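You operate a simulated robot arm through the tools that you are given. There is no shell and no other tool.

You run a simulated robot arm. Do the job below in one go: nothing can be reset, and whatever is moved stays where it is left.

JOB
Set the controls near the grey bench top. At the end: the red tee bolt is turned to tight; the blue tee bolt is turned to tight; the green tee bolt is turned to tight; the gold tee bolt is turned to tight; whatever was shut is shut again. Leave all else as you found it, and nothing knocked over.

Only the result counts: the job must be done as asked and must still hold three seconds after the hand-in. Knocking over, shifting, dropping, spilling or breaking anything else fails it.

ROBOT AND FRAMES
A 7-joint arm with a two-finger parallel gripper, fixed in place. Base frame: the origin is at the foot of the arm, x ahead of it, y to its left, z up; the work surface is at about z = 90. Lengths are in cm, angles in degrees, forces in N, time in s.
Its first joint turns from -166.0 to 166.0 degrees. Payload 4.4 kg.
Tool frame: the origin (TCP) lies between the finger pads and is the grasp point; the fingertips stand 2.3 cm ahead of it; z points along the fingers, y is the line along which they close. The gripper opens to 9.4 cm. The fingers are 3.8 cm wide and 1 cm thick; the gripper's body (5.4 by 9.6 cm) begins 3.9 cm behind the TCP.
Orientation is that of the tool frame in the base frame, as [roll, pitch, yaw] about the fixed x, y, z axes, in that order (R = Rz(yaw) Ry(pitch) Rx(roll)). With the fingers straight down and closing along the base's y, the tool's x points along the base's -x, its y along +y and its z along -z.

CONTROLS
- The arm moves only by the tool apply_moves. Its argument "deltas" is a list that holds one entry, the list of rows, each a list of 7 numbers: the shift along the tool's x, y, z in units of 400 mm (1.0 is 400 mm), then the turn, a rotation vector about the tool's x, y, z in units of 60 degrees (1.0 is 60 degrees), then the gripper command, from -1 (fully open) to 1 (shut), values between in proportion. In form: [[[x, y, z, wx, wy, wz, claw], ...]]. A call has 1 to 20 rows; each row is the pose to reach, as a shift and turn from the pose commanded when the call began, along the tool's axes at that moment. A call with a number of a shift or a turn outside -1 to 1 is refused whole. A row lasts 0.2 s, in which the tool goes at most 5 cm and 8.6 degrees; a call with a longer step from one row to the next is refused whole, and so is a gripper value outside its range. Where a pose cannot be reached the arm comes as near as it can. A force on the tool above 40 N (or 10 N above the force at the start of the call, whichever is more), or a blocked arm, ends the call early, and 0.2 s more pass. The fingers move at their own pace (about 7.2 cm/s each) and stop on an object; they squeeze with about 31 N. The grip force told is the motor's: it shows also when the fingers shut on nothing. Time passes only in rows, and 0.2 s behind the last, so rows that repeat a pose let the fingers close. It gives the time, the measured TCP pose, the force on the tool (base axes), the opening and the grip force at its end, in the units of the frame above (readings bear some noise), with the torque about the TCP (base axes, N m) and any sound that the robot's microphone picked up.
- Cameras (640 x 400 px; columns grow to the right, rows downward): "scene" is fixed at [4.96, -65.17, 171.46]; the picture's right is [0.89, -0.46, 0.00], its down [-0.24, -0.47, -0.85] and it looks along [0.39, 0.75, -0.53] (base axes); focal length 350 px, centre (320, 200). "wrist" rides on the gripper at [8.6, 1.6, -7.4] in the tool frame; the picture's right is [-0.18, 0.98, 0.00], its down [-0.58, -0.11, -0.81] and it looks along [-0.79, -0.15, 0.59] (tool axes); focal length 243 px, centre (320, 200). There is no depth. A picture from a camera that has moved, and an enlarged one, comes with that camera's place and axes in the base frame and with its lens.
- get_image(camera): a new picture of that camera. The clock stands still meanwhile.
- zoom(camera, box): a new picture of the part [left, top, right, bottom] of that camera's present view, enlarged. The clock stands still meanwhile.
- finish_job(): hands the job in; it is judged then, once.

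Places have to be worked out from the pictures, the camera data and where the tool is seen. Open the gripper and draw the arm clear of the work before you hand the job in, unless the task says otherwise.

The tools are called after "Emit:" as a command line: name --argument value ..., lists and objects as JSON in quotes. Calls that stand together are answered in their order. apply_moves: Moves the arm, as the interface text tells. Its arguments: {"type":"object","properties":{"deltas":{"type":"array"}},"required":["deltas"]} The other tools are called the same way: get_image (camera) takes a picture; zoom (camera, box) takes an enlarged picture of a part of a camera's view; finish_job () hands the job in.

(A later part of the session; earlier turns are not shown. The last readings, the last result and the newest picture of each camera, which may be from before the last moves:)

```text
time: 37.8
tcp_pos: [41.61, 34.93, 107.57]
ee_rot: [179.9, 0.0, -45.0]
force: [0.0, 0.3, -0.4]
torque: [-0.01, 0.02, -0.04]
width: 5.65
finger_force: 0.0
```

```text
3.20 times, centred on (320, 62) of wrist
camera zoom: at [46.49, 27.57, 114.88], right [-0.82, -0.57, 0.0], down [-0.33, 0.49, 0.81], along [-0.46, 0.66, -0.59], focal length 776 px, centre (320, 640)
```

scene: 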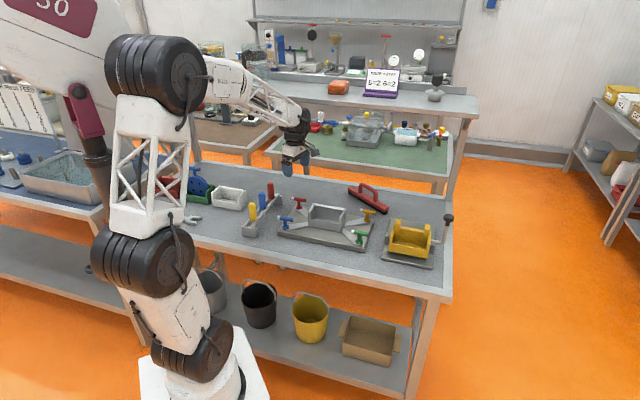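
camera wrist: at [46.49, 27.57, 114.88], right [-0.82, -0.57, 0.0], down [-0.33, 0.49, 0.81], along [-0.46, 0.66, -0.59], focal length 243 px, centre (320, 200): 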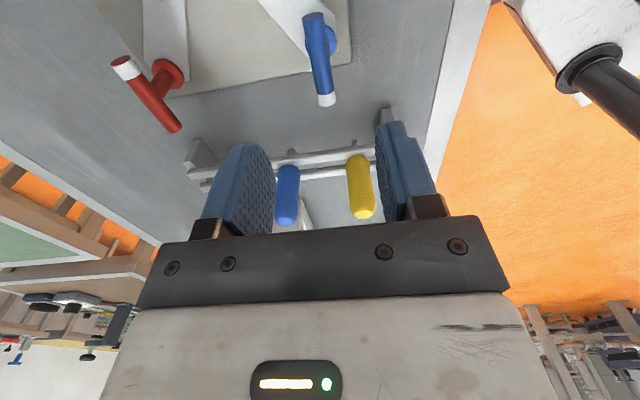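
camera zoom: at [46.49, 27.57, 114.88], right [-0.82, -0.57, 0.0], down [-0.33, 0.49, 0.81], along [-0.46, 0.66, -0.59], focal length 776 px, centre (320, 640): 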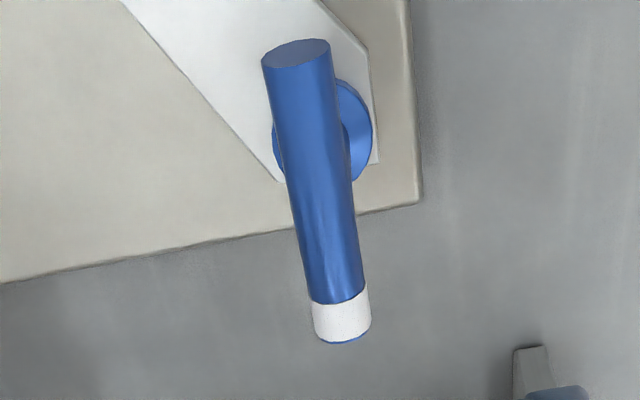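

Blue's bar sits in the same place relative to the tool as red's did, so the tool is centred at (41.6,34.9). I'll descend 10 cm and close to the loose-wrench width (about 1.4 cm).

Emit:
apply_moves --deltas '[[[0.0025, 0.001, 0.06, 0, 0, 0, -0.2], [0.0025, 0.001, 0.12, 0, 0, 0, -0.2], [0.0025, 0.001, 0.18, 0, 0, 0, -0.2], [0.0025, 0.001, 0.22, 0, 0, 0, -0.2], [0.0025, 0.001, 0.25, 0, 0, 0, -0.2], [0.0025, 0.001, 0.25, 0, 0, 0, 0.2], [0.0025, 0.001, 0.25, 0, 0, 0, 0.7], [0.0025, 0.001, 0.25, 0, 0, 0, 0.7], [0.0025, 0.001, 0.25, 0, 0, 0, 0.7]]]'

Emit:
get_image --camera "wrist"

```text
time: 39.8
tcp_pos: [41.85, 34.82, 97.64]
ee_rot: [179.9, 0.1, -45.0]
force: [-5.2, -5.2, 0.0]
torque: [-0.09, 0.07, -0.12]
width: 1.71
finger_force: 3.4
```

```text
taken
camera wrist: at [46.6, 27.47, 104.93], right [-0.82, -0.57, 0.0], down [-0.33, 0.49, 0.81], along [-0.46, 0.66, -0.59], focal length 243 px, centre (320, 200)
```

wrist: 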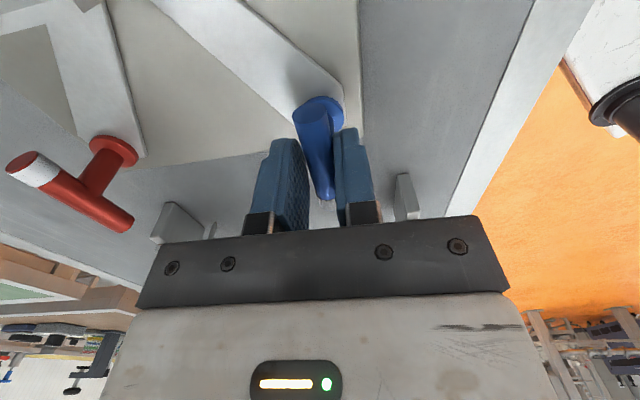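

Gripped loosely at 1.71 cm with a light 7 N side push toward (−x,−y). I'll shift 0.12 cm that way and start turning clockwise.

Emit:
apply_moves --deltas '[[[0, 0.003, 0, 0, 0, 0, 0.7], [0, 0.003, 0, 0, 0, 0, 0.7], [0, 0.003, 0, 0, 0, 0.05, 0.7], [0, 0.003, 0, 0, 0, 0.1, 0.7], [0, 0.003, 0, 0, 0, 0.15, 0.7], [0, 0.003, 0, 0, 0, 0.2, 0.7]]]'

```text
time: 41.2
tcp_pos: [41.49, 34.76, 97.52]
ee_rot: [179.9, 0.0, -57.0]
force: [1.0, 0.8, 1.4]
torque: [0.01, 0.0, 0.02]
width: 1.47
finger_force: 0.8
```

Now well centred (forces ~1 N). Continuing clockwise 60°.

Emit:
apply_moves --deltas '[[[0, 0, 0, 0, 0, 0.06, 0.7], [0, 0, 0, 0, 0, 0.12, 0.7], [0, 0, 0, 0, 0, 0.18, 0.7], [0, 0, 0, 0, 0, 0.24, 0.7], [0, 0, 0, 0, 0, 0.3, 0.7], [0, 0, 0, 0, 0, 0.36, 0.7], [0, 0, 0, 0, 0, 0.42, 0.7], [0, 0, 0, 0, 0, 0.48, 0.7], [0, 0, 0, 0, 0, 0.54, 0.7], [0, 0, 0, 0, 0, 0.6, 0.7], [0, 0, 0, 0, 0, 0.66, 0.7], [0, 0, 0, 0, 0, 0.72, 0.7], [0, 0, 0, 0, 0, 0.78, 0.7], [0, 0, 0, 0, 0, 0.84, 0.7], [0, 0, 0, 0, 0, 0.9, 0.7], [0, 0, 0, 0, 0, 0.95, 0.7]]]'

```text
time: 44.6
tcp_pos: [41.64, 34.86, 97.47]
ee_rot: [179.9, -0.2, -113.9]
force: [7.1, -1.0, -1.1]
torque: [0.0, -0.14, 0.01]
width: 1.72
finger_force: 3.6
```

Turned 69° so far; a small 7 N push along +x, so I'll recentre by 0.1 cm and continue 60° clockwise to about yaw −174.

Emit:
apply_moves --deltas '[[[0, -0.0025, 0, 0, 0, 0.06, 0.7], [0, -0.0025, 0, 0, 0, 0.12, 0.7], [0, -0.0025, 0, 0, 0, 0.18, 0.7], [0, -0.0025, 0, 0, 0, 0.24, 0.7], [0, -0.0025, 0, 0, 0, 0.3, 0.7], [0, -0.0025, 0, 0, 0, 0.36, 0.7], [0, -0.0025, 0, 0, 0, 0.42, 0.7], [0, -0.0025, 0, 0, 0, 0.48, 0.7], [0, -0.0025, 0, 0, 0, 0.54, 0.7], [0, -0.0025, 0, 0, 0, 0.6, 0.7], [0, -0.0025, 0, 0, 0, 0.66, 0.7], [0, -0.0025, 0, 0, 0, 0.72, 0.7], [0, -0.0025, 0, 0, 0, 0.78, 0.7], [0, -0.0025, 0, 0, 0, 0.84, 0.7], [0, -0.0025, 0, 0, 0, 0.9, 0.7], [0, -0.0025, 0, 0, 0, 0.96, 0.7], [0, -0.0025, 0, 0, 0, 1.0, 0.7]]]'

Emit:
get_image --camera "wrist"

Emit:
zoom --camera "scene" --box '[230, 160, 340, 240]'

```text
time: 48.2
tcp_pos: [41.69, 34.76, 97.59]
ee_rot: [180.0, -0.1, -173.9]
force: [1.3, -5.9, -2.5]
torque: [-0.05, 0.01, -0.01]
width: 1.7
finger_force: 3.4
```

```text
taken
camera wrist: at [32.76, 35.3, 104.89], right [0.08, 1.0, 0.0], down [0.59, -0.05, 0.81], along [0.8, -0.07, -0.59], focal length 243 px, centre (320, 200)
```

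wrist: 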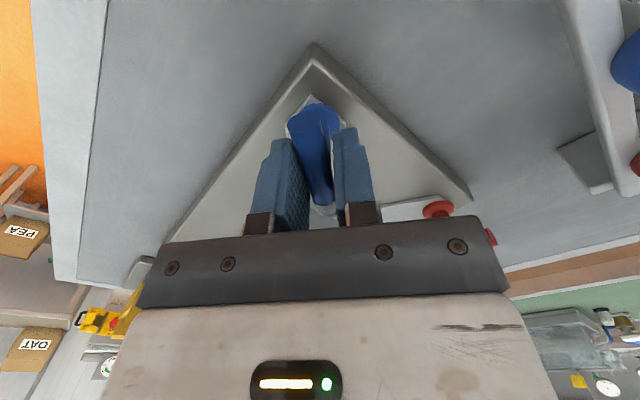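

```text
5.00 times, centred on (285, 200) of scene
camera zoom: at [4.96, -65.17, 171.46], right [0.89, -0.46, 0.0], down [-0.24, -0.47, -0.85], along [0.39, 0.75, -0.53], focal length 1749 px, centre (495, 200)
```

zoom: 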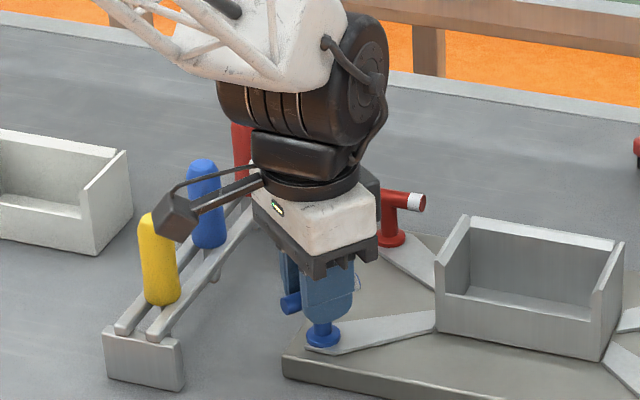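

Blue has turned about 129°, and the camera bracket is close to the yellow handle, so I'll regrasp here: open, lift 5 cm, and swing the tool back counter-clockwise.

Emit:
apply_moves --deltas '[[[0, -0.002, 0, 0, 0, 0, 0.3], [0, -0.002, 0, 0, 0, 0, -0.1], [0, -0.002, 0, 0, 0, 0, -0.1], [0, -0.002, -0.06, 0, 0, 0, -0.1], [0, -0.002, -0.125, 0, 0, 0, -0.1], [0, -0.002, -0.125, 0, 0, -0.14, -0.1], [0, -0.002, -0.125, 0, 0, -0.28, -0.1], [0, -0.002, -0.125, 0, 0, -0.42, -0.1], [0, -0.002, -0.125, 0, 0, -0.56, -0.1], [0, -0.002, -0.125, 0, 0, -0.7, -0.1], [0, -0.002, -0.125, 0, 0, -0.84, -0.1], [0, -0.002, -0.125, 0, 0, -0.98, -0.1], [0, -0.002, -0.125, 0, 0, -1.0, -0.1]]]'

Emit:
get_image --camera "wrist"

Emit:
apply_moves --deltas '[[[0, 0, 0, 0, 0, -0.14, -0.1], [0, 0, 0, 0, 0, -0.28, -0.1], [0, 0, 0, 0, 0, -0.42, -0.1], [0, 0, 0, 0, 0, -0.56, -0.1], [0, 0, 0, 0, 0, -0.7, -0.1], [0, 0, 0, 0, 0, -0.84, -0.1], [0, 0, 0, 0, 0, -0.98, -0.1], [0, 0, 0, 0, 0, -1.0, -0.1]]]'

```text
time: 51.0
tcp_pos: [41.76, 34.62, 102.57]
ee_rot: [179.9, -0.2, -113.9]
force: [0.2, -0.5, 0.0]
torque: [0.0, 0.01, 0.01]
width: 5.17
finger_force: 0.0
```

```text
taken
camera wrist: at [36.65, 27.27, 109.89], right [-0.82, 0.57, 0.0], down [0.34, 0.49, 0.81], along [0.46, 0.66, -0.59], focal length 243 px, centre (320, 200)
```

wrist: 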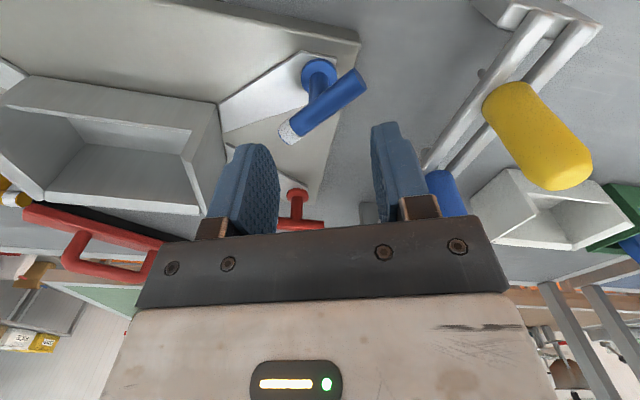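

```text
time: 52.8
tcp_pos: [41.58, 34.81, 102.33]
ee_rot: [179.9, 0.1, -53.9]
force: [0.0, -0.4, -0.7]
torque: [-0.02, 0.01, -0.01]
width: 5.19
finger_force: 0.2
```

The blue bar rests at about +6° as expected. I'll turn the last 60° to yaw ≈ 6 and look.

Emit:
apply_moves --deltas '[[[0, 0, 0, 0, 0, -0.14, -0.1], [0, 0, 0, 0, 0, -0.28, -0.1], [0, 0, 0, 0, 0, -0.42, -0.1], [0, 0, 0, 0, 0, -0.56, -0.1], [0, 0, 0, 0, 0, -0.7, -0.1], [0, 0, 0, 0, 0, -0.84, -0.1], [0, 0, 0, 0, 0, -0.98, -0.1], [0, 0, 0, 0, 0, -1.0, -0.1]]]'

Emit:
get_image --camera "wrist"

Emit:
get_image --camera "scene"

```text
time: 54.6
tcp_pos: [41.61, 34.75, 102.57]
ee_rot: [-180.0, 0.0, 6.1]
force: [-0.8, 0.4, 0.1]
torque: [-0.02, 0.0, 0.01]
width: 5.18
finger_force: 0.1
```

```text
taken
camera wrist: at [50.39, 33.86, 109.88], right [-0.08, -1.0, 0.0], down [-0.59, 0.05, 0.81], along [-0.8, 0.06, -0.59], focal length 243 px, centre (320, 200)
```

wrist: 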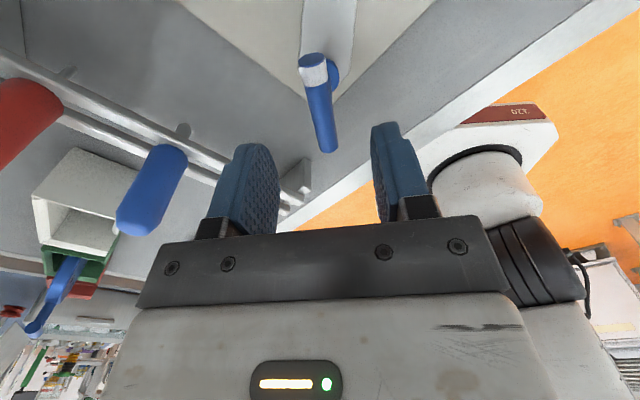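

```text
taken
```

scene: 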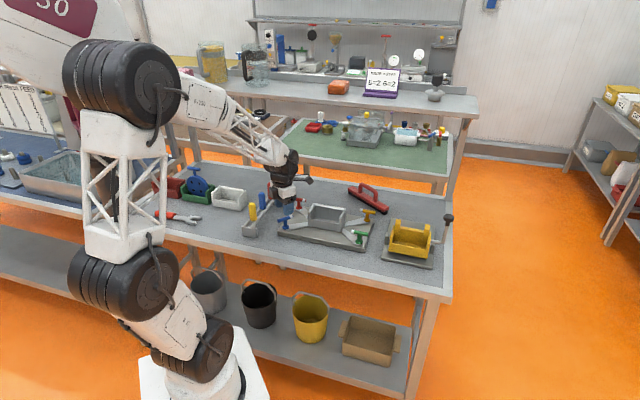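

Yaw 6.1 reached with the bar centred between the fingers. I'll descend 5 cm and close loosely again.

Emit:
apply_moves --deltas '[[[0, 0.0005, 0.06, 0, 0, 0, -0.1], [0, 0.0005, 0.1, 0, 0, 0, -0.1], [0, 0.0005, 0.125, 0, 0, 0, -0.1], [0, 0.0005, 0.125, 0, 0, 0, 0.3], [0, 0.0005, 0.125, 0, 0, 0, 0.7], [0, 0.0005, 0.125, 0, 0, 0, 0.7], [0, 0.0005, 0.125, 0, 0, 0, 0.7]]]'

```text
time: 56.2
tcp_pos: [41.61, 34.79, 97.39]
ee_rot: [-179.9, 0.1, 6.0]
force: [2.7, -6.3, -2.0]
torque: [0.01, -0.03, -0.02]
width: 1.69
finger_force: 3.5
```

A 6 N push along −y, so I'll recentre 0.1 cm and turn clockwise 57° toward the expected stop near −45.

Emit:
apply_moves --deltas '[[[0, 0.0025, 0, 0, 0, 0.0, 0.7], [0, 0.0025, 0, 0, 0, 0.06, 0.7], [0, 0.0025, 0, 0, 0, 0.12, 0.7], [0, 0.0025, 0, 0, 0, 0.18, 0.7], [0, 0.0025, 0, 0, 0, 0.24, 0.7], [0, 0.0025, 0, 0, 0, 0.3, 0.7], [0, 0.0025, 0, 0, 0, 0.36, 0.7], [0, 0.0025, 0, 0, 0, 0.42, 0.7], [0, 0.0025, 0, 0, 0, 0.48, 0.7], [0, 0.0025, 0, 0, 0, 0.54, 0.7], [0, 0.0025, 0, 0, 0, 0.6, 0.7], [0, 0.0025, 0, 0, 0, 0.66, 0.7], [0, 0.0025, 0, 0, 0, 0.72, 0.7], [0, 0.0025, 0, 0, 0, 0.78, 0.7], [0, 0.0025, 0, 0, 0, 0.84, 0.7], [0, 0.0025, 0, 0, 0, 0.9, 0.7], [0, 0.0025, 0, 0, 0, 0.95, 0.7]]]'

```text
time: 59.8
tcp_pos: [41.67, 34.65, 97.47]
ee_rot: [179.9, 0.0, -51.1]
force: [9.6, 7.4, 4.1]
torque: [0.03, -0.15, 0.21]
width: 1.92
finger_force: 6.1
```

At yaw −51 the torque is beginning to rise (0.21). I'll recentre by 0.12 cm and press on 14° further to seat it firmly against the stop.

Emit:
apply_moves --deltas '[[[0, -0.003, 0, 0, 0, 0.04, 0.7], [0, -0.003, 0, 0, 0, 0.08, 0.7], [0, -0.003, 0, 0, 0, 0.12, 0.7], [0, -0.003, 0, 0, 0, 0.16, 0.7], [0, -0.003, 0, 0, 0, 0.2, 0.7], [0, -0.003, 0, 0, 0, 0.24, 0.7], [0, -0.003, 0, 0, 0, 0.24, 0.7]]]'

Emit:
zoom --camera "wrist" --box '[220, 60, 420, 240]'

```text
time: 61.4
tcp_pos: [41.74, 34.75, 97.38]
ee_rot: [179.8, 0.0, -65.4]
force: [-0.2, -3.8, -17.6]
torque: [-0.31, -0.3, 2.03]
width: 2.84
finger_force: 44.6
```

```text
2.22 times, centred on (320, 150) of wrist
camera zoom: at [43.78, 25.94, 104.86], right [-0.97, -0.24, 0.0], down [-0.14, 0.58, 0.81], along [-0.2, 0.78, -0.59], focal length 539 px, centre (320, 311)
```

zoom: 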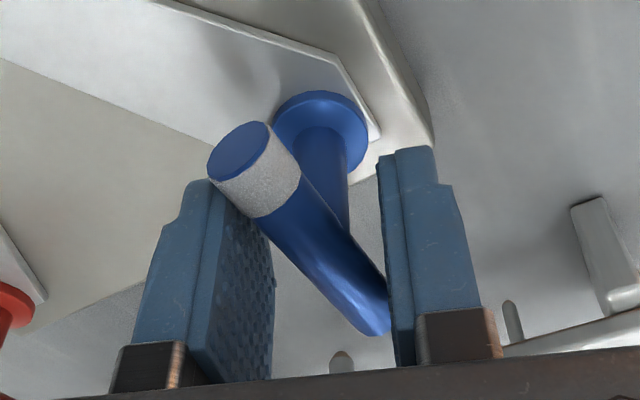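

Same signature as red (2 N·m, fingers spread, bar held near −45°): blue is tight. I'll turn the tool back 20°, open, rise 10 cm and verify.

Emit:
apply_moves --deltas '[[[0, 0, 0, 0, 0, -0.1, 0.7], [0, 0, 0, 0, 0, -0.2, 0.7], [0, 0, 0, 0, 0, -0.3, 0.7], [0, 0, 0, 0, 0, -0.33, 0.7], [0, 0, 0, 0, 0, -0.33, 0.7], [0, 0, 0, 0, 0, -0.33, 0.5], [0, 0, 0, 0, 0, -0.33, 0.0], [0, 0, 0, 0, 0, -0.33, -0.2], [0, 0, -0.06, 0, 0, -0.33, -0.2], [0, 0, -0.14, 0, 0, -0.33, -0.2], [0, 0, -0.25, 0, 0, -0.33, -0.2], [0, 0, -0.25, 0, 0, -0.33, -0.2]]]'

Emit:
zoom --camera "wrist" --box '[220, 0, 420, 125]'

Emit:
zoom --camera "scene" --box '[260, 180, 390, 260]'

```text
time: 64.0
tcp_pos: [41.84, 34.76, 107.41]
ee_rot: [179.9, 0.1, -45.5]
force: [-0.5, 0.6, -1.2]
torque: [0.01, 0.0, -0.01]
width: 5.66
finger_force: 0.0
```

```text
3.20 times, centred on (320, 62) of wrist
camera zoom: at [46.72, 27.28, 114.81], right [-0.83, -0.56, 0.0], down [-0.33, 0.49, 0.81], along [-0.45, 0.67, -0.59], focal length 776 px, centre (320, 640)
```

zoom: 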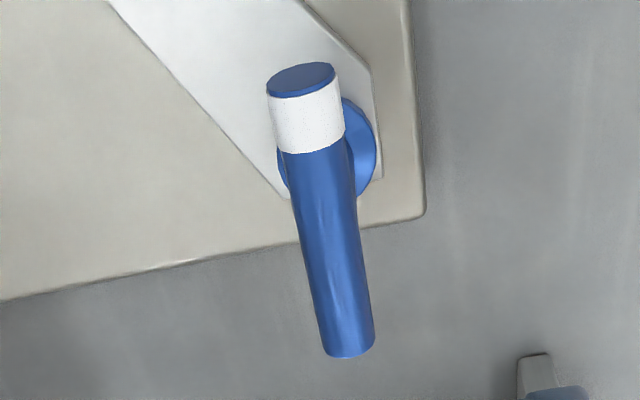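

```text
4.92 times, centred on (325, 220) of scene
camera zoom: at [4.96, -65.17, 171.46], right [0.89, -0.46, 0.0], down [-0.24, -0.47, -0.85], along [0.39, 0.75, -0.53], focal length 1722 px, centre (295, 102)
```

zoom: 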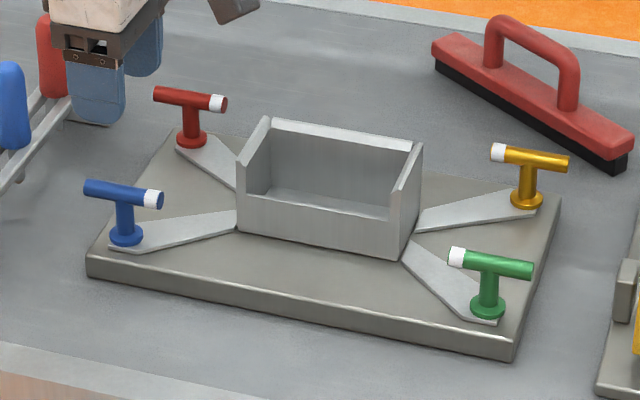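

Blue is verified at −45° and red is unchanged. I'll cross over the box (2 cm higher) to above green, around (61.3,15.1).

Emit:
apply_moves --deltas '[[[0.04, 0, -0.05, 0, 0, 0, -0.2], [0.14, 0, -0.05, 0, 0, 0, -0.2], [0.24, -0.001, -0.05, 0, 0, 0, -0.2], [0.34, -0.001, -0.05, 0, 0, 0, -0.2], [0.44, -0.002, -0.05, 0, 0, 0, -0.2], [0.54, -0.002, -0.05, 0, 0, 0, -0.2], [0.64, -0.003, -0.05, 0, 0, 0, -0.2], [0.694, -0.003, 0, 0, 0, 0, -0.2], [0.694, -0.003, 0, 0, 0, 0, -0.2]]]'

Emit:
get_image --camera "wrist"

Emit:
zoom --camera "wrist" --box '[220, 0, 420, 125]'

Emit:
zoom --camera "scene" --box '[300, 160, 480, 280]'

```text
time: 66.0
tcp_pos: [61.47, 14.91, 107.57]
ee_rot: [179.9, -0.1, -45.6]
force: [-0.5, 0.1, 0.8]
torque: [0.03, -0.02, -0.01]
width: 5.63
finger_force: 0.0
```

```text
taken
camera wrist: at [66.33, 7.46, 114.93], right [-0.83, -0.56, 0.0], down [-0.33, 0.49, 0.81], along [-0.45, 0.67, -0.59], focal length 243 px, centre (320, 200)
```

wrist: 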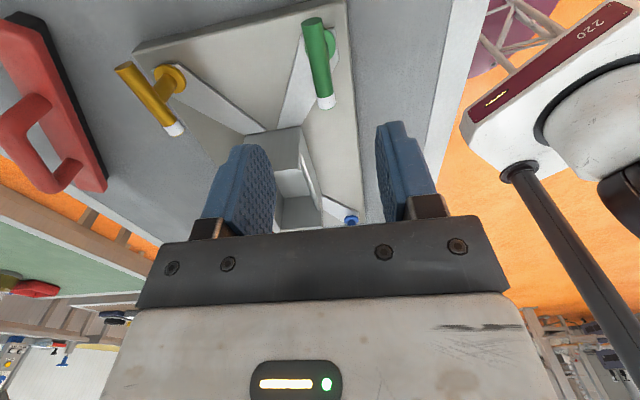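

```text
3.20 times, centred on (320, 62) of wrist
camera zoom: at [66.33, 7.46, 114.93], right [-0.83, -0.56, 0.0], down [-0.33, 0.49, 0.81], along [-0.45, 0.67, -0.59], focal length 776 px, centre (320, 640)
```

zoom: 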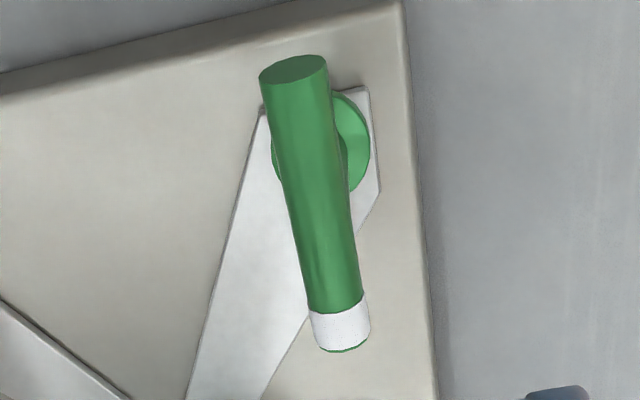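

```text
3.33 times, centred on (390, 220) of scene
camera zoom: at [4.96, -65.17, 171.46], right [0.89, -0.46, 0.0], down [-0.24, -0.47, -0.85], along [0.39, 0.75, -0.53], focal length 1166 px, centre (87, 133)
```

zoom: 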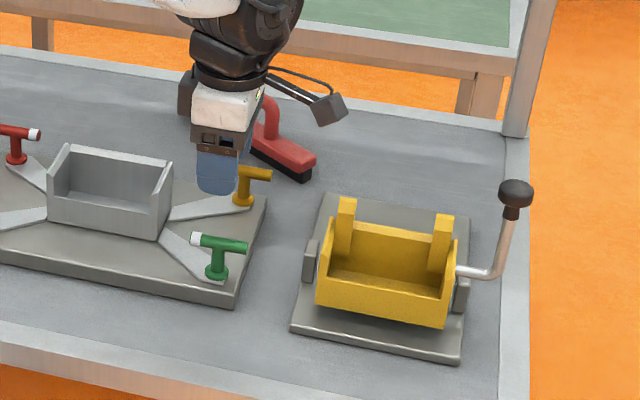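

Green's bar is centred under the tool and its surroundings are clear below camera height. I'll descend 10 cm and close loosely.

Emit:
apply_moves --deltas '[[[0, 0, 0.06, 0, 0, 0, -0.2], [0, 0, 0.12, 0, 0, 0, -0.2], [0, 0, 0.18, 0, 0, 0, -0.2], [0, 0, 0.22, 0, 0, 0, -0.2], [0, 0, 0.25, 0, 0, 0, -0.2], [0, 0, 0.25, 0, 0, 0, 0.2], [0, 0, 0.25, 0, 0, 0, 0.7], [0, 0, 0.25, 0, 0, 0, 0.7], [0, 0, 0.25, 0, 0, 0, 0.7]]]'

Emit:
get_image --camera "wrist"

```text
time: 68.0
tcp_pos: [61.41, 14.93, 97.48]
ee_rot: [180.0, 0.0, -45.6]
force: [1.0, 1.4, 0.0]
torque: [0.0, -0.04, 0.05]
width: 1.54
finger_force: 1.9
```

```text
taken
camera wrist: at [66.22, 7.41, 104.82], right [-0.83, -0.56, 0.0], down [-0.33, 0.49, 0.81], along [-0.45, 0.67, -0.59], focal length 243 px, centre (320, 200)
```

wrist: 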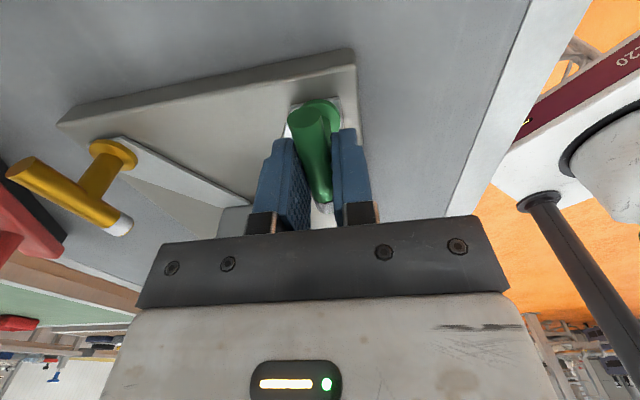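

Green is held loosely at 1.54 cm with almost no side force. Turning clockwise 60°.

Emit:
apply_moves --deltas '[[[0, -0.0005, 0, 0, 0, 0.06, 0.7], [0, -0.0005, 0, 0, 0, 0.12, 0.7], [0, -0.0005, 0, 0, 0, 0.18, 0.7], [0, -0.0005, 0, 0, 0, 0.24, 0.7], [0, -0.0005, 0, 0, 0, 0.3, 0.7], [0, -0.0005, 0, 0, 0, 0.36, 0.7], [0, -0.0005, 0, 0, 0, 0.42, 0.7], [0, -0.0005, 0, 0, 0, 0.48, 0.7], [0, -0.0005, 0, 0, 0, 0.54, 0.7], [0, -0.0005, 0, 0, 0, 0.6, 0.7], [0, -0.0005, 0, 0, 0, 0.66, 0.7], [0, -0.0005, 0, 0, 0, 0.72, 0.7], [0, -0.0005, 0, 0, 0, 0.78, 0.7], [0, -0.0005, 0, 0, 0, 0.84, 0.7], [0, -0.0005, 0, 0, 0, 0.9, 0.7], [0, -0.0005, 0, 0, 0, 0.95, 0.7], [0, -0.0005, 0, 0, 0, 1.0, 0.7]]]'

```text
time: 71.6
tcp_pos: [61.31, 14.91, 97.47]
ee_rot: [179.8, 0.0, -105.6]
force: [9.1, -1.1, -3.1]
torque: [-0.02, -0.11, -0.03]
width: 1.78
finger_force: 4.1
```

60° done; a 9 N push along +x, so I'll recentre 0.13 cm and continue another 60°.

Emit:
apply_moves --deltas '[[[0, -0.0033, 0, 0, 0, 0.06, 0.7], [0, -0.0033, 0, 0, 0, 0.12, 0.7], [0, -0.0033, 0, 0, 0, 0.18, 0.7], [0, -0.0033, 0, 0, 0, 0.24, 0.7], [0, -0.0033, 0, 0, 0, 0.3, 0.7], [0, -0.0033, 0, 0, 0, 0.36, 0.7], [0, -0.0033, 0, 0, 0, 0.42, 0.7], [0, -0.0033, 0, 0, 0, 0.48, 0.7], [0, -0.0033, 0, 0, 0, 0.54, 0.7], [0, -0.0033, 0, 0, 0, 0.6, 0.7], [0, -0.0033, 0, 0, 0, 0.66, 0.7], [0, -0.0033, 0, 0, 0, 0.72, 0.7], [0, -0.0033, 0, 0, 0, 0.78, 0.7], [0, -0.0033, 0, 0, 0, 0.84, 0.7], [0, -0.0033, 0, 0, 0, 0.9, 0.7], [0, -0.0033, 0, 0, 0, 0.95, 0.7], [0, -0.0033, 0, 0, 0, 1.0, 0.7]]]'

Emit:
zoom --camera "scene" --box '[300, 160, 480, 280]'

```text
time: 75.2
tcp_pos: [61.51, 14.81, 97.58]
ee_rot: [-180.0, -0.1, -165.5]
force: [1.5, -3.1, -1.0]
torque: [-0.01, -0.03, 0.02]
width: 1.54
finger_force: 1.0
```

```text
3.33 times, centred on (390, 220) of scene
camera zoom: at [4.96, -65.17, 171.46], right [0.89, -0.46, 0.0], down [-0.24, -0.47, -0.85], along [0.39, 0.75, -0.53], focal length 1166 px, centre (87, 133)
```

zoom: 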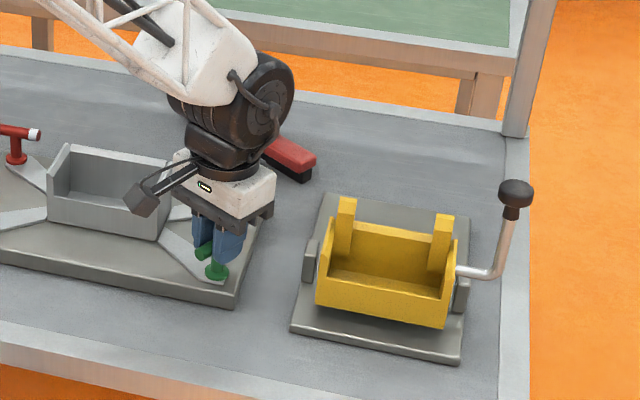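

Green is 120° round and following well; the camera bracket is clear of the box. Continuing clockwise 60° to near the expected stop.

Emit:
apply_moves --deltas '[[[0, 0, 0, 0, 0, 0.06, 0.7], [0, 0, 0, 0, 0, 0.12, 0.7], [0, 0, 0, 0, 0, 0.18, 0.7], [0, 0, 0, 0, 0, 0.24, 0.7], [0, 0, 0, 0, 0, 0.3, 0.7], [0, 0, 0, 0, 0, 0.36, 0.7], [0, 0, 0, 0, 0, 0.42, 0.7], [0, 0, 0, 0, 0, 0.48, 0.7], [0, 0, 0, 0, 0, 0.54, 0.7], [0, 0, 0, 0, 0, 0.6, 0.7], [0, 0, 0, 0, 0, 0.66, 0.7], [0, 0, 0, 0, 0, 0.72, 0.7], [0, 0, 0, 0, 0, 0.78, 0.7], [0, 0, 0, 0, 0, 0.84, 0.7], [0, 0, 0, 0, 0, 0.9, 0.7], [0, 0, 0, 0, 0, 0.95, 0.7], [0, 0, 0, 0, 0, 1.0, 0.7]]]'

Emit:
zoom --camera "wrist" --box '[220, 60, 420, 240]'

Emit:
zoom --camera "scene" --box '[300, 160, 480, 280]'

```text
time: 78.8
tcp_pos: [61.34, 14.86, 97.64]
ee_rot: [-180.0, 0.1, 134.4]
force: [6.6, 10.7, -4.6]
torque: [0.12, 0.02, 0.23]
width: 1.95
finger_force: 5.9
```

```text
2.22 times, centred on (320, 150) of wrist
camera zoom: at [56.49, 21.99, 104.9], right [0.83, 0.56, 0.0], down [0.33, -0.49, 0.81], along [0.45, -0.67, -0.59], focal length 539 px, centre (320, 311)
```

zoom: 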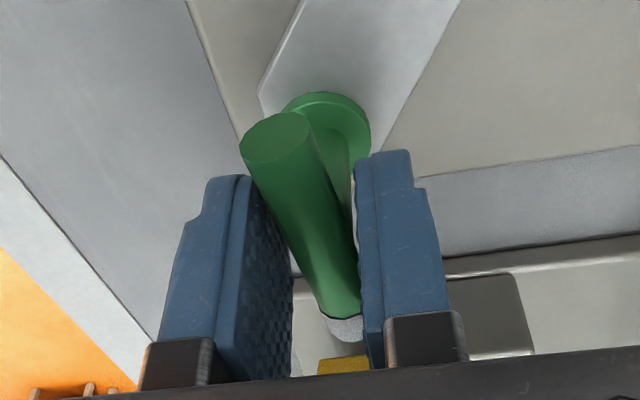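

```text
3.33 times, centred on (390, 220) of scene
camera zoom: at [4.96, -65.17, 171.46], right [0.89, -0.46, 0.0], down [-0.24, -0.47, -0.85], along [0.39, 0.75, -0.53], focal length 1166 px, centre (87, 133)
```

zoom: 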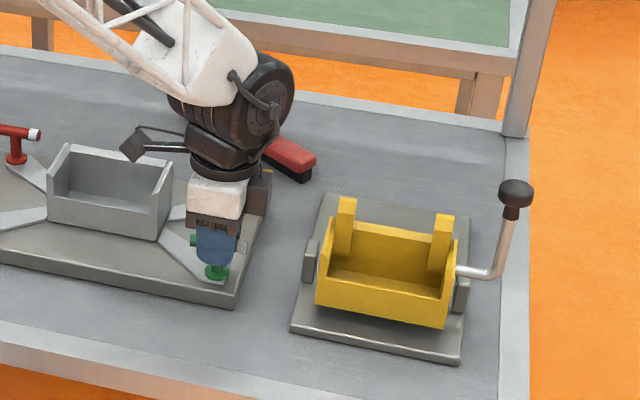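

Torque is starting to build (0.23), with the bar lagging slightly. I'll recentre 0.12 cm and drive 20° further to seat it on the stop.

Emit:
apply_moves --deltas '[[[0, 0.003, 0, 0, 0, 0.04, 0.7], [0, 0.003, 0, 0, 0, 0.08, 0.7], [0, 0.003, 0, 0, 0, 0.12, 0.7], [0, 0.003, 0, 0, 0, 0.16, 0.7], [0, 0.003, 0, 0, 0, 0.2, 0.7], [0, 0.003, 0, 0, 0, 0.24, 0.7], [0, 0.003, 0, 0, 0, 0.28, 0.7], [0, 0.003, 0, 0, 0, 0.32, 0.7], [0, 0.003, 0, 0, 0, 0.34, 0.7], [0, 0.003, 0, 0, 0, 0.34, 0.7]]]'

Emit:
zoom --camera "wrist" --box '[220, 60, 420, 240]'

```text
time: 80.1
tcp_pos: [61.49, 14.83, 97.59]
ee_rot: [-179.9, 0.0, 121.4]
force: [-4.3, -7.8, 5.0]
torque: [-0.35, -0.31, 1.7]
width: 2.32
finger_force: 44.8
stopped in row 6: the force on the tool passed its limit at 42 N (the readings are from after the stop); the commanded pose is now the measured one
```

```text
2.22 times, centred on (320, 150) of wrist
camera zoom: at [58.33, 22.93, 104.88], right [0.94, 0.35, 0.0], down [0.21, -0.55, 0.81], along [0.28, -0.76, -0.59], focal length 539 px, centre (320, 311)
```

zoom: 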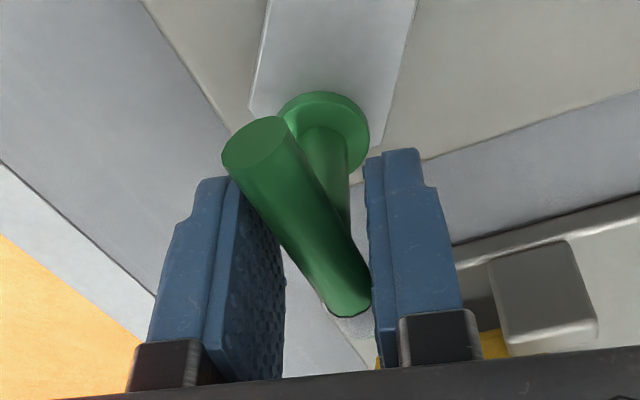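

Green is against its stop too (1.7 N·m, bar near 135°). I'll back the tool off 14°, open, rise, and verify.

Emit:
apply_moves --deltas '[[[0, 0, 0, 0, 0, -0.1, 0.7], [0, 0, 0, 0, 0, -0.2, 0.7], [0, 0, 0, 0, 0, -0.225, 0.7], [0, 0, 0, 0, 0, -0.225, 0.7], [0, 0, 0, 0, 0, -0.225, 0.5], [0, 0, 0, 0, 0, -0.225, 0.0], [0, 0, 0, 0, 0, -0.225, -0.2], [0, 0, -0.06, 0, 0, -0.225, -0.2], [0, 0, -0.14, 0, 0, -0.225, -0.2], [0, 0, -0.25, 0, 0, -0.225, -0.2], [0, 0, -0.25, 0, 0, -0.225, -0.2]]]'

Emit:
zoom --camera "wrist" --box '[220, 0, 420, 125]'

Emit:
zoom --camera "scene" --box '[300, 160, 480, 280]'

```text
time: 82.5
tcp_pos: [61.48, 15.18, 107.47]
ee_rot: [-179.8, -0.1, 134.8]
force: [0.0, 0.2, -0.6]
torque: [0.03, 0.0, 0.01]
width: 5.65
finger_force: 0.1
```

```text
3.20 times, centred on (320, 62) of wrist
camera zoom: at [56.45, 22.2, 114.75], right [0.83, 0.56, 0.0], down [0.33, -0.49, 0.81], along [0.45, -0.67, -0.59], focal length 776 px, centre (320, 640)
```

zoom: 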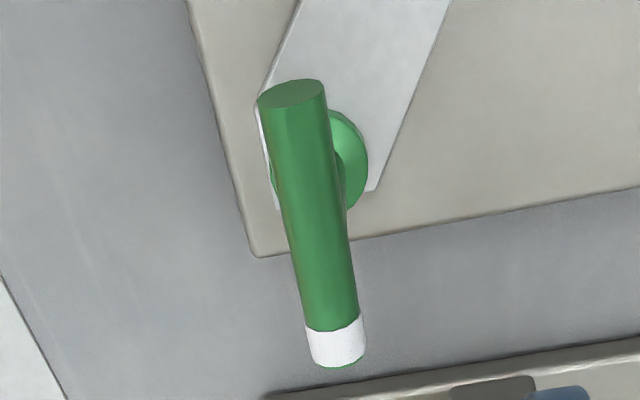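

```text
3.33 times, centred on (390, 220) of scene
camera zoom: at [4.96, -65.17, 171.46], right [0.89, -0.46, 0.0], down [-0.24, -0.47, -0.85], along [0.39, 0.75, -0.53], focal length 1166 px, centre (87, 133)
```

zoom: 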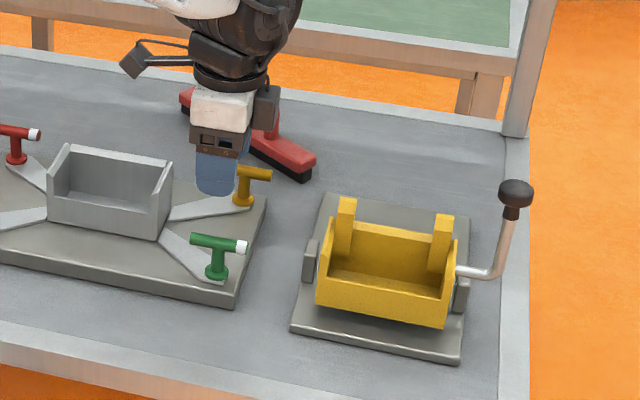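

Green verified at −46°. Now I'll move to above gold (≈(71.3,24.6)), swinging the tool back counter-clockwise toward yaw −45.

Emit:
apply_moves --deltas '[[[0, 0.044, 0, 0, 0, -0.125, -0.2], [0, 0.087, 0, 0, 0, -0.25, -0.2], [0, 0.13, 0, 0, 0, -0.375, -0.2], [0, 0.173, 0, 0, 0, -0.5, -0.2], [0, 0.217, 0, 0, 0, -0.625, -0.2], [0, 0.26, 0, 0, 0, -0.75, -0.2], [0, 0.303, 0, 0, 0, -0.875, -0.2], [0, 0.346, 0, 0, 0, -1.0, -0.2]]]'

Emit:
apply_moves --deltas '[[[0, 0, 0, 0, 0, -0.14, -0.2], [0, 0, 0, 0, 0, -0.28, -0.2], [0, 0, 0, 0, 0, -0.42, -0.2], [0, 0, 0, 0, 0, -0.56, -0.2], [0, 0, 0, 0, 0, -0.7, -0.2], [0, 0, 0, 0, 0, -0.84, -0.2], [0, 0, 0, 0, 0, -0.98, -0.2], [0, 0, 0, 0, 0, -1.0, -0.2]]]'

Emit:
apply_moves --deltas '[[[0, 0, 0, 0, 0, -0.14, -0.2], [0, 0, 0, 0, 0, -0.28, -0.2], [0, 0, 0, 0, 0, -0.42, -0.2], [0, 0, 0, 0, 0, -0.56, -0.2], [0, 0, 0, 0, 0, -0.7, -0.2], [0, 0, 0, 0, 0, -0.84, -0.2], [0, 0, 0, 0, 0, -0.98, -0.2], [0, 0, 0, 0, 0, -1.0, -0.2]]]'

Emit:
get_image --camera "wrist"

Emit:
zoom --camera "wrist" --box '[220, 0, 420, 125]'

Emit:
get_image --camera "scene"

```text
time: 84.3
tcp_pos: [71.28, 24.68, 107.47]
ee_rot: [-180.0, -0.2, -165.1]
force: [-0.1, 0.6, 0.0]
torque: [0.0, -0.01, -0.01]
width: 5.6
finger_force: 0.1
```

```text
time: 86.1
tcp_pos: [71.52, 24.6, 107.48]
ee_rot: [179.9, -0.1, -105.1]
force: [-1.0, 0.4, -0.3]
torque: [0.02, 0.0, 0.01]
width: 5.65
finger_force: 0.1
```

```text
time: 87.9
tcp_pos: [71.39, 24.68, 107.56]
ee_rot: [179.9, 0.0, -45.1]
force: [-0.2, -0.9, 1.1]
torque: [0.01, 0.02, 0.01]
width: 5.64
finger_force: 0.0
```

```text
taken
camera wrist: at [76.28, 17.25, 114.8], right [-0.83, -0.56, 0.0], down [-0.33, 0.49, 0.81], along [-0.46, 0.67, -0.59], focal length 243 px, centre (320, 200)
```

wrist: 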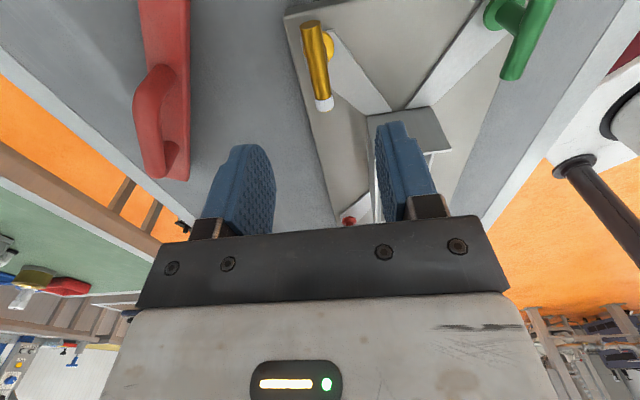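

```text
3.20 times, centred on (320, 62) of wrist
camera zoom: at [76.28, 17.25, 114.8], right [-0.83, -0.56, 0.0], down [-0.33, 0.49, 0.81], along [-0.46, 0.67, -0.59], focal length 776 px, centre (320, 640)
```

zoom: 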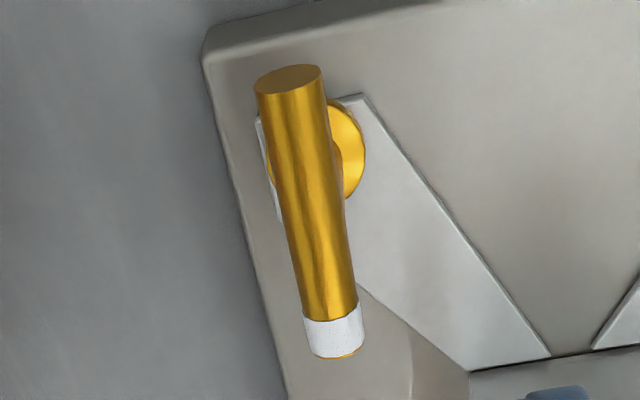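

```text
taken
```

scene: 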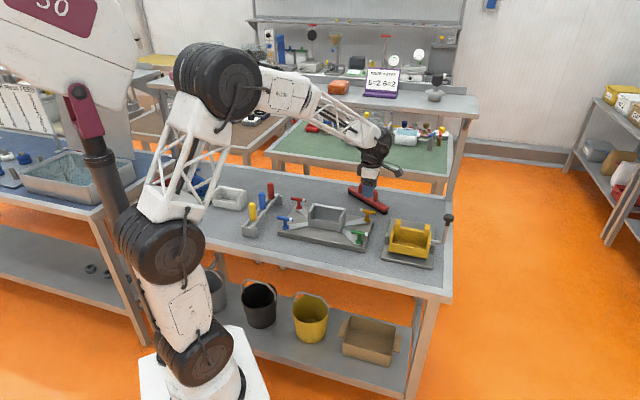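

Gold's bar is about 0.15 cm off toward (+x,+y). I'll shift by that, descend 10 cm and close loosely.

Emit:
apply_moves --deltas '[[[0, -0.0037, 0.06, 0, 0, 0, -0.2], [0, -0.0037, 0.12, 0, 0, 0, -0.2], [0, -0.0037, 0.18, 0, 0, 0, -0.2], [0, -0.0037, 0.22, 0, 0, 0, -0.2], [0, -0.0037, 0.25, 0, 0, 0, -0.2], [0, -0.0037, 0.25, 0, 0, 0, 0.2], [0, -0.0037, 0.25, 0, 0, 0, 0.7], [0, -0.0037, 0.25, 0, 0, 0, 0.7], [0, -0.0037, 0.25, 0, 0, 0, 0.7]]]'

Emit:
zoom --camera "wrist" --box '[220, 60, 420, 240]'

Emit:
zoom --camera "scene" --box '[300, 140, 480, 260]'

```text
time: 89.9
tcp_pos: [71.28, 24.79, 97.73]
ee_rot: [179.8, 0.0, -45.2]
force: [1.6, 0.6, 0.0]
torque: [0.01, -0.06, 0.0]
width: 1.46
finger_force: 0.5
```

```text
2.22 times, centred on (320, 150) of wrist
camera zoom: at [76.28, 17.29, 104.99], right [-0.83, -0.56, 0.0], down [-0.33, 0.49, 0.81], along [-0.45, 0.67, -0.59], focal length 539 px, centre (320, 311)
```

zoom: 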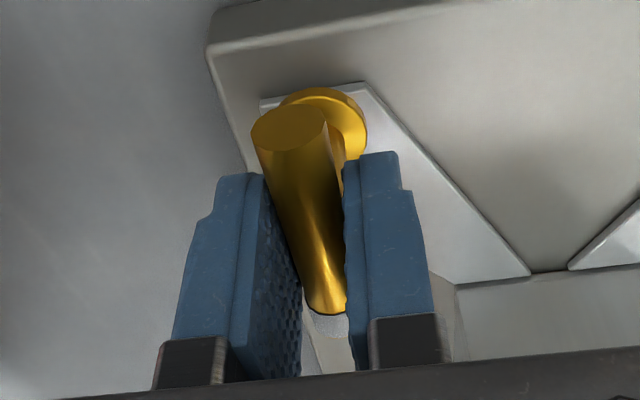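

```text
3.33 times, centred on (390, 200) of scene
camera zoom: at [4.96, -65.17, 171.46], right [0.89, -0.46, 0.0], down [-0.24, -0.47, -0.85], along [0.39, 0.75, -0.53], focal length 1166 px, centre (87, 200)
```

zoom: 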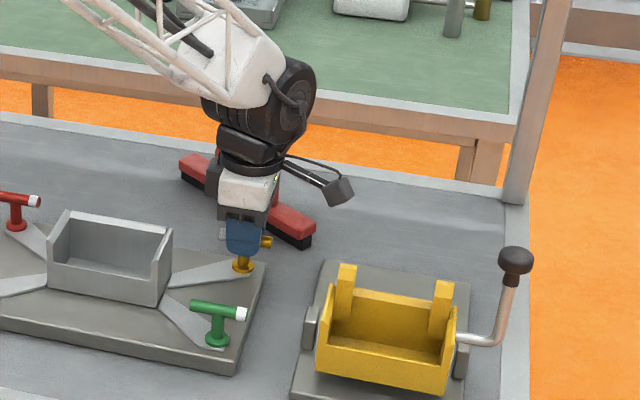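

Gold is nicely held at 1.46 cm with about 2 N of side force and clear surroundings. Turning clockwise 60°.

Emit:
apply_moves --deltas '[[[0, 0, 0, 0, 0, 0.06, 0.7], [0, 0, 0, 0, 0, 0.12, 0.7], [0, 0, 0, 0, 0, 0.18, 0.7], [0, 0, 0, 0, 0, 0.24, 0.7], [0, 0, 0, 0, 0, 0.3, 0.7], [0, 0, 0, 0, 0, 0.36, 0.7], [0, 0, 0, 0, 0, 0.42, 0.7], [0, 0, 0, 0, 0, 0.48, 0.7], [0, 0, 0, 0, 0, 0.54, 0.7], [0, 0, 0, 0, 0, 0.6, 0.7], [0, 0, 0, 0, 0, 0.66, 0.7], [0, 0, 0, 0, 0, 0.72, 0.7], [0, 0, 0, 0, 0, 0.78, 0.7], [0, 0, 0, 0, 0, 0.84, 0.7], [0, 0, 0, 0, 0, 0.9, 0.7], [0, 0, 0, 0, 0, 0.95, 0.7], [0, 0, 0, 0, 0, 1.0, 0.7]]]'

```text
time: 93.5
tcp_pos: [71.45, 24.85, 97.28]
ee_rot: [179.9, -0.1, -105.2]
force: [-0.6, 0.1, 0.0]
torque: [0.0, 0.0, 0.03]
width: 1.46
finger_force: 0.1
```

Well centred at 60° turned, with forces near zero. Another 60° clockwise.

Emit:
apply_moves --deltas '[[[0, 0, 0, 0, 0, 0.06, 0.7], [0, 0, 0, 0, 0, 0.12, 0.7], [0, 0, 0, 0, 0, 0.18, 0.7], [0, 0, 0, 0, 0, 0.24, 0.7], [0, 0, 0, 0, 0, 0.3, 0.7], [0, 0, 0, 0, 0, 0.36, 0.7], [0, 0, 0, 0, 0, 0.42, 0.7], [0, 0, 0, 0, 0, 0.48, 0.7], [0, 0, 0, 0, 0, 0.54, 0.7], [0, 0, 0, 0, 0, 0.6, 0.7], [0, 0, 0, 0, 0, 0.66, 0.7], [0, 0, 0, 0, 0, 0.72, 0.7], [0, 0, 0, 0, 0, 0.78, 0.7], [0, 0, 0, 0, 0, 0.84, 0.7], [0, 0, 0, 0, 0, 0.9, 0.7], [0, 0, 0, 0, 0, 0.95, 0.7], [0, 0, 0, 0, 0, 1.0, 0.7]]]'

Emit:
zoom --camera "wrist" --box '[220, 60, 420, 240]'

Emit:
zoom --camera "scene" --box '[300, 140, 480, 260]'

```text
time: 97.1
tcp_pos: [71.55, 24.71, 97.55]
ee_rot: [179.9, -0.2, -165.3]
force: [-0.4, -0.8, -0.4]
torque: [-0.02, 0.02, -0.01]
width: 1.47
finger_force: 0.0
```

```text
2.22 times, centred on (320, 150) of wrist
camera zoom: at [62.61, 23.96, 104.92], right [-0.07, 1.0, 0.0], down [0.59, 0.04, 0.8], along [0.8, 0.06, -0.59], focal length 539 px, centre (320, 311)
```

zoom: 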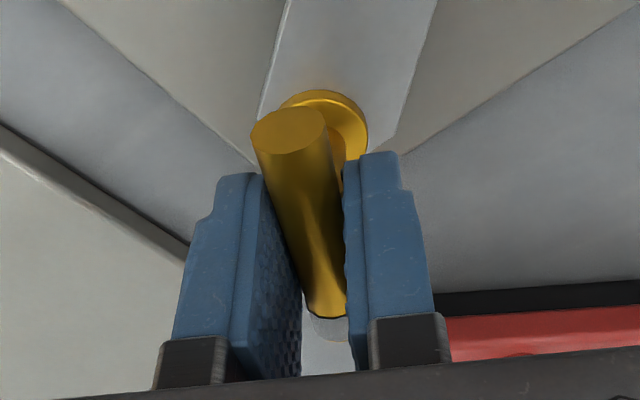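

```text
3.33 times, centred on (390, 200) of scene
camera zoom: at [4.96, -65.17, 171.46], right [0.89, -0.46, 0.0], down [-0.24, -0.47, -0.85], along [0.39, 0.75, -0.53], focal length 1166 px, centre (87, 200)
```

zoom: 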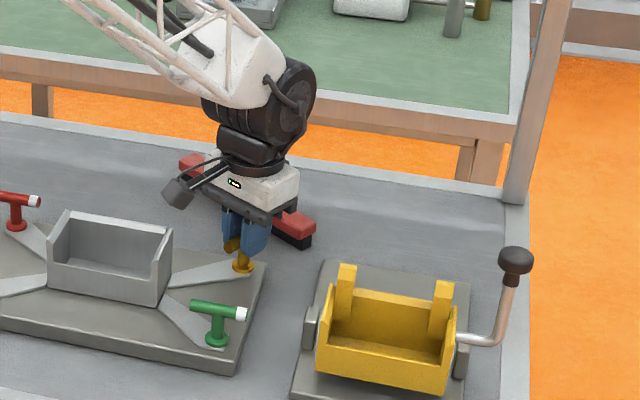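

Gold follows exactly at 120° turned. Going the last 60° to the expected stop.

Emit:
apply_moves --deltas '[[[0, 0, 0, 0, 0, 0.06, 0.7], [0, 0, 0, 0, 0, 0.12, 0.7], [0, 0, 0, 0, 0, 0.18, 0.7], [0, 0, 0, 0, 0, 0.24, 0.7], [0, 0, 0, 0, 0, 0.3, 0.7], [0, 0, 0, 0, 0, 0.36, 0.7], [0, 0, 0, 0, 0, 0.42, 0.7], [0, 0, 0, 0, 0, 0.48, 0.7], [0, 0, 0, 0, 0, 0.54, 0.7], [0, 0, 0, 0, 0, 0.6, 0.7], [0, 0, 0, 0, 0, 0.66, 0.7], [0, 0, 0, 0, 0, 0.72, 0.7], [0, 0, 0, 0, 0, 0.78, 0.7], [0, 0, 0, 0, 0, 0.84, 0.7], [0, 0, 0, 0, 0, 0.9, 0.7], [0, 0, 0, 0, 0, 0.95, 0.7], [0, 0, 0, 0, 0, 1.0, 0.7]]]'

```text
time: 100.7
tcp_pos: [71.52, 24.73, 97.47]
ee_rot: [-179.9, 0.0, 134.8]
force: [-9.3, -7.7, 1.4]
torque: [0.03, 0.2, 0.24]
width: 1.96
finger_force: 6.2
```

Torque is building (0.24), as on the other bolts near the stop. I'll recentre 0.12 cm and press 16° further.

Emit:
apply_moves --deltas '[[[0, -0.003, 0, 0, 0, 0.03, 0.7], [0, -0.003, 0, 0, 0, 0.07, 0.7], [0, -0.003, 0, 0, 0, 0.11, 0.7], [0, -0.003, 0, 0, 0, 0.15, 0.7], [0, -0.003, 0, 0, 0, 0.19, 0.7], [0, -0.003, 0, 0, 0, 0.23, 0.7], [0, -0.003, 0, 0, 0, 0.26, 0.7], [0, -0.003, 0, 0, 0, 0.26, 0.7]]]'

Emit:
zoom --camera "wrist" --box '[220, 60, 420, 240]'

```text
time: 102.5
tcp_pos: [71.41, 24.82, 97.47]
ee_rot: [-179.9, 0.1, 119.3]
force: [5.6, 12.3, -1.6]
torque: [0.27, 0.2, 2.1]
width: 2.45
finger_force: 44.8
stopped in row 8: the force on the tool passed its limit at 41 N (the readings are from after the stop); the commanded pose is now the measured one
```

```text
2.22 times, centred on (320, 150) of wrist
camera zoom: at [68.49, 32.95, 104.86], right [0.95, 0.32, 0.0], down [0.19, -0.56, 0.81], along [0.26, -0.76, -0.59], focal length 539 px, centre (320, 311)
```

zoom: 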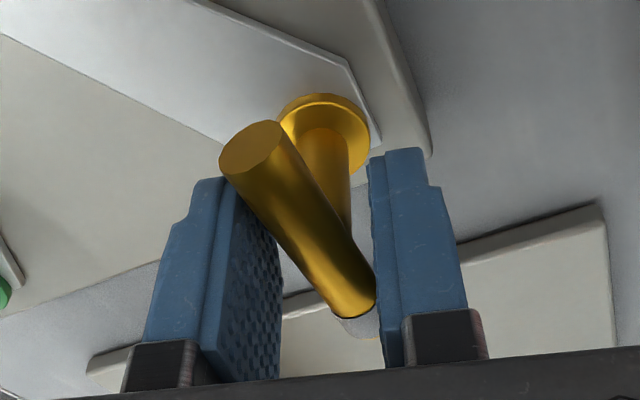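

Gold is against its stop as well (2.1 N·m, fingers spread, bar held near 135°). I'll back the tool off 15°, open, rise 10 cm and verify all four.

Emit:
apply_moves --deltas '[[[0, 0, 0, 0, 0, -0.1, 0.7], [0, 0, 0, 0, 0, -0.2, 0.7], [0, 0, 0, 0, 0, -0.26, 0.7], [0, 0, 0, 0, 0, -0.26, 0.7], [0, 0, 0, 0, 0, -0.26, 0.5], [0, 0, 0, 0, 0, -0.26, 0.0], [0, 0, 0, 0, 0, -0.26, -0.2], [0, 0, -0.06, 0, 0, -0.26, -0.2], [0, 0, -0.14, 0, 0, -0.26, -0.2], [0, 0, -0.25, 0, 0, -0.26, -0.2], [0, 0, -0.35, 0, 0, -0.26, -0.2], [0, 0, -0.35, 0, 0, -0.26, -0.2]]]'

Emit:
zoom --camera "wrist" --box '[220, 0, 420, 125]'

Emit:
zoom --camera "scene" --box '[260, 180, 390, 260]'

```text
time: 105.1
tcp_pos: [71.44, 24.7, 111.62]
ee_rot: [-179.8, 0.1, 134.8]
force: [0.2, 0.4, 0.4]
torque: [0.02, 0.0, 0.01]
width: 5.63
finger_force: 0.0
```

```text
3.20 times, centred on (320, 62) of wrist
camera zoom: at [66.45, 31.73, 118.94], right [0.83, 0.56, 0.0], down [0.33, -0.49, 0.81], along [0.45, -0.67, -0.59], focal length 776 px, centre (320, 640)
```

zoom: 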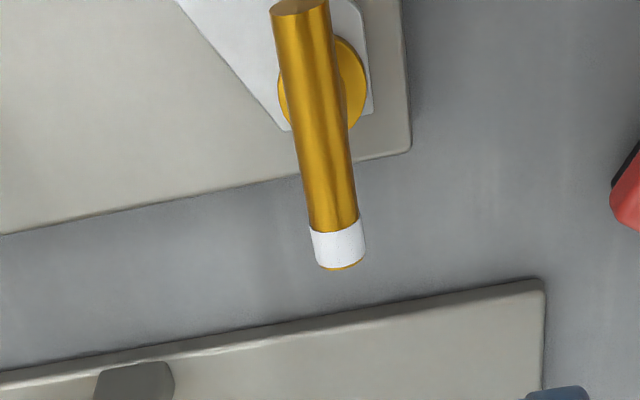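

```text
4.92 times, centred on (325, 220) of scene
camera zoom: at [4.96, -65.17, 171.46], right [0.89, -0.46, 0.0], down [-0.24, -0.47, -0.85], along [0.39, 0.75, -0.53], focal length 1722 px, centre (295, 102)
```

zoom: 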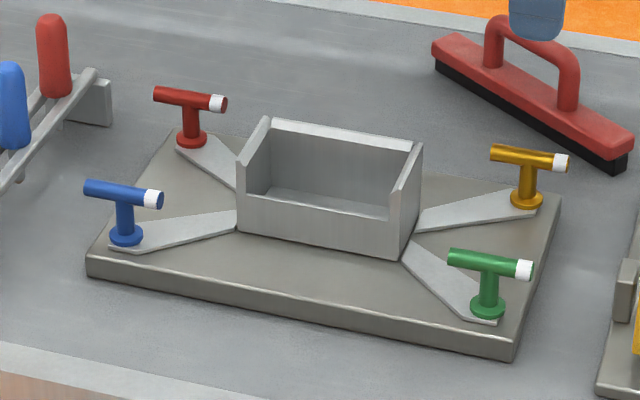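

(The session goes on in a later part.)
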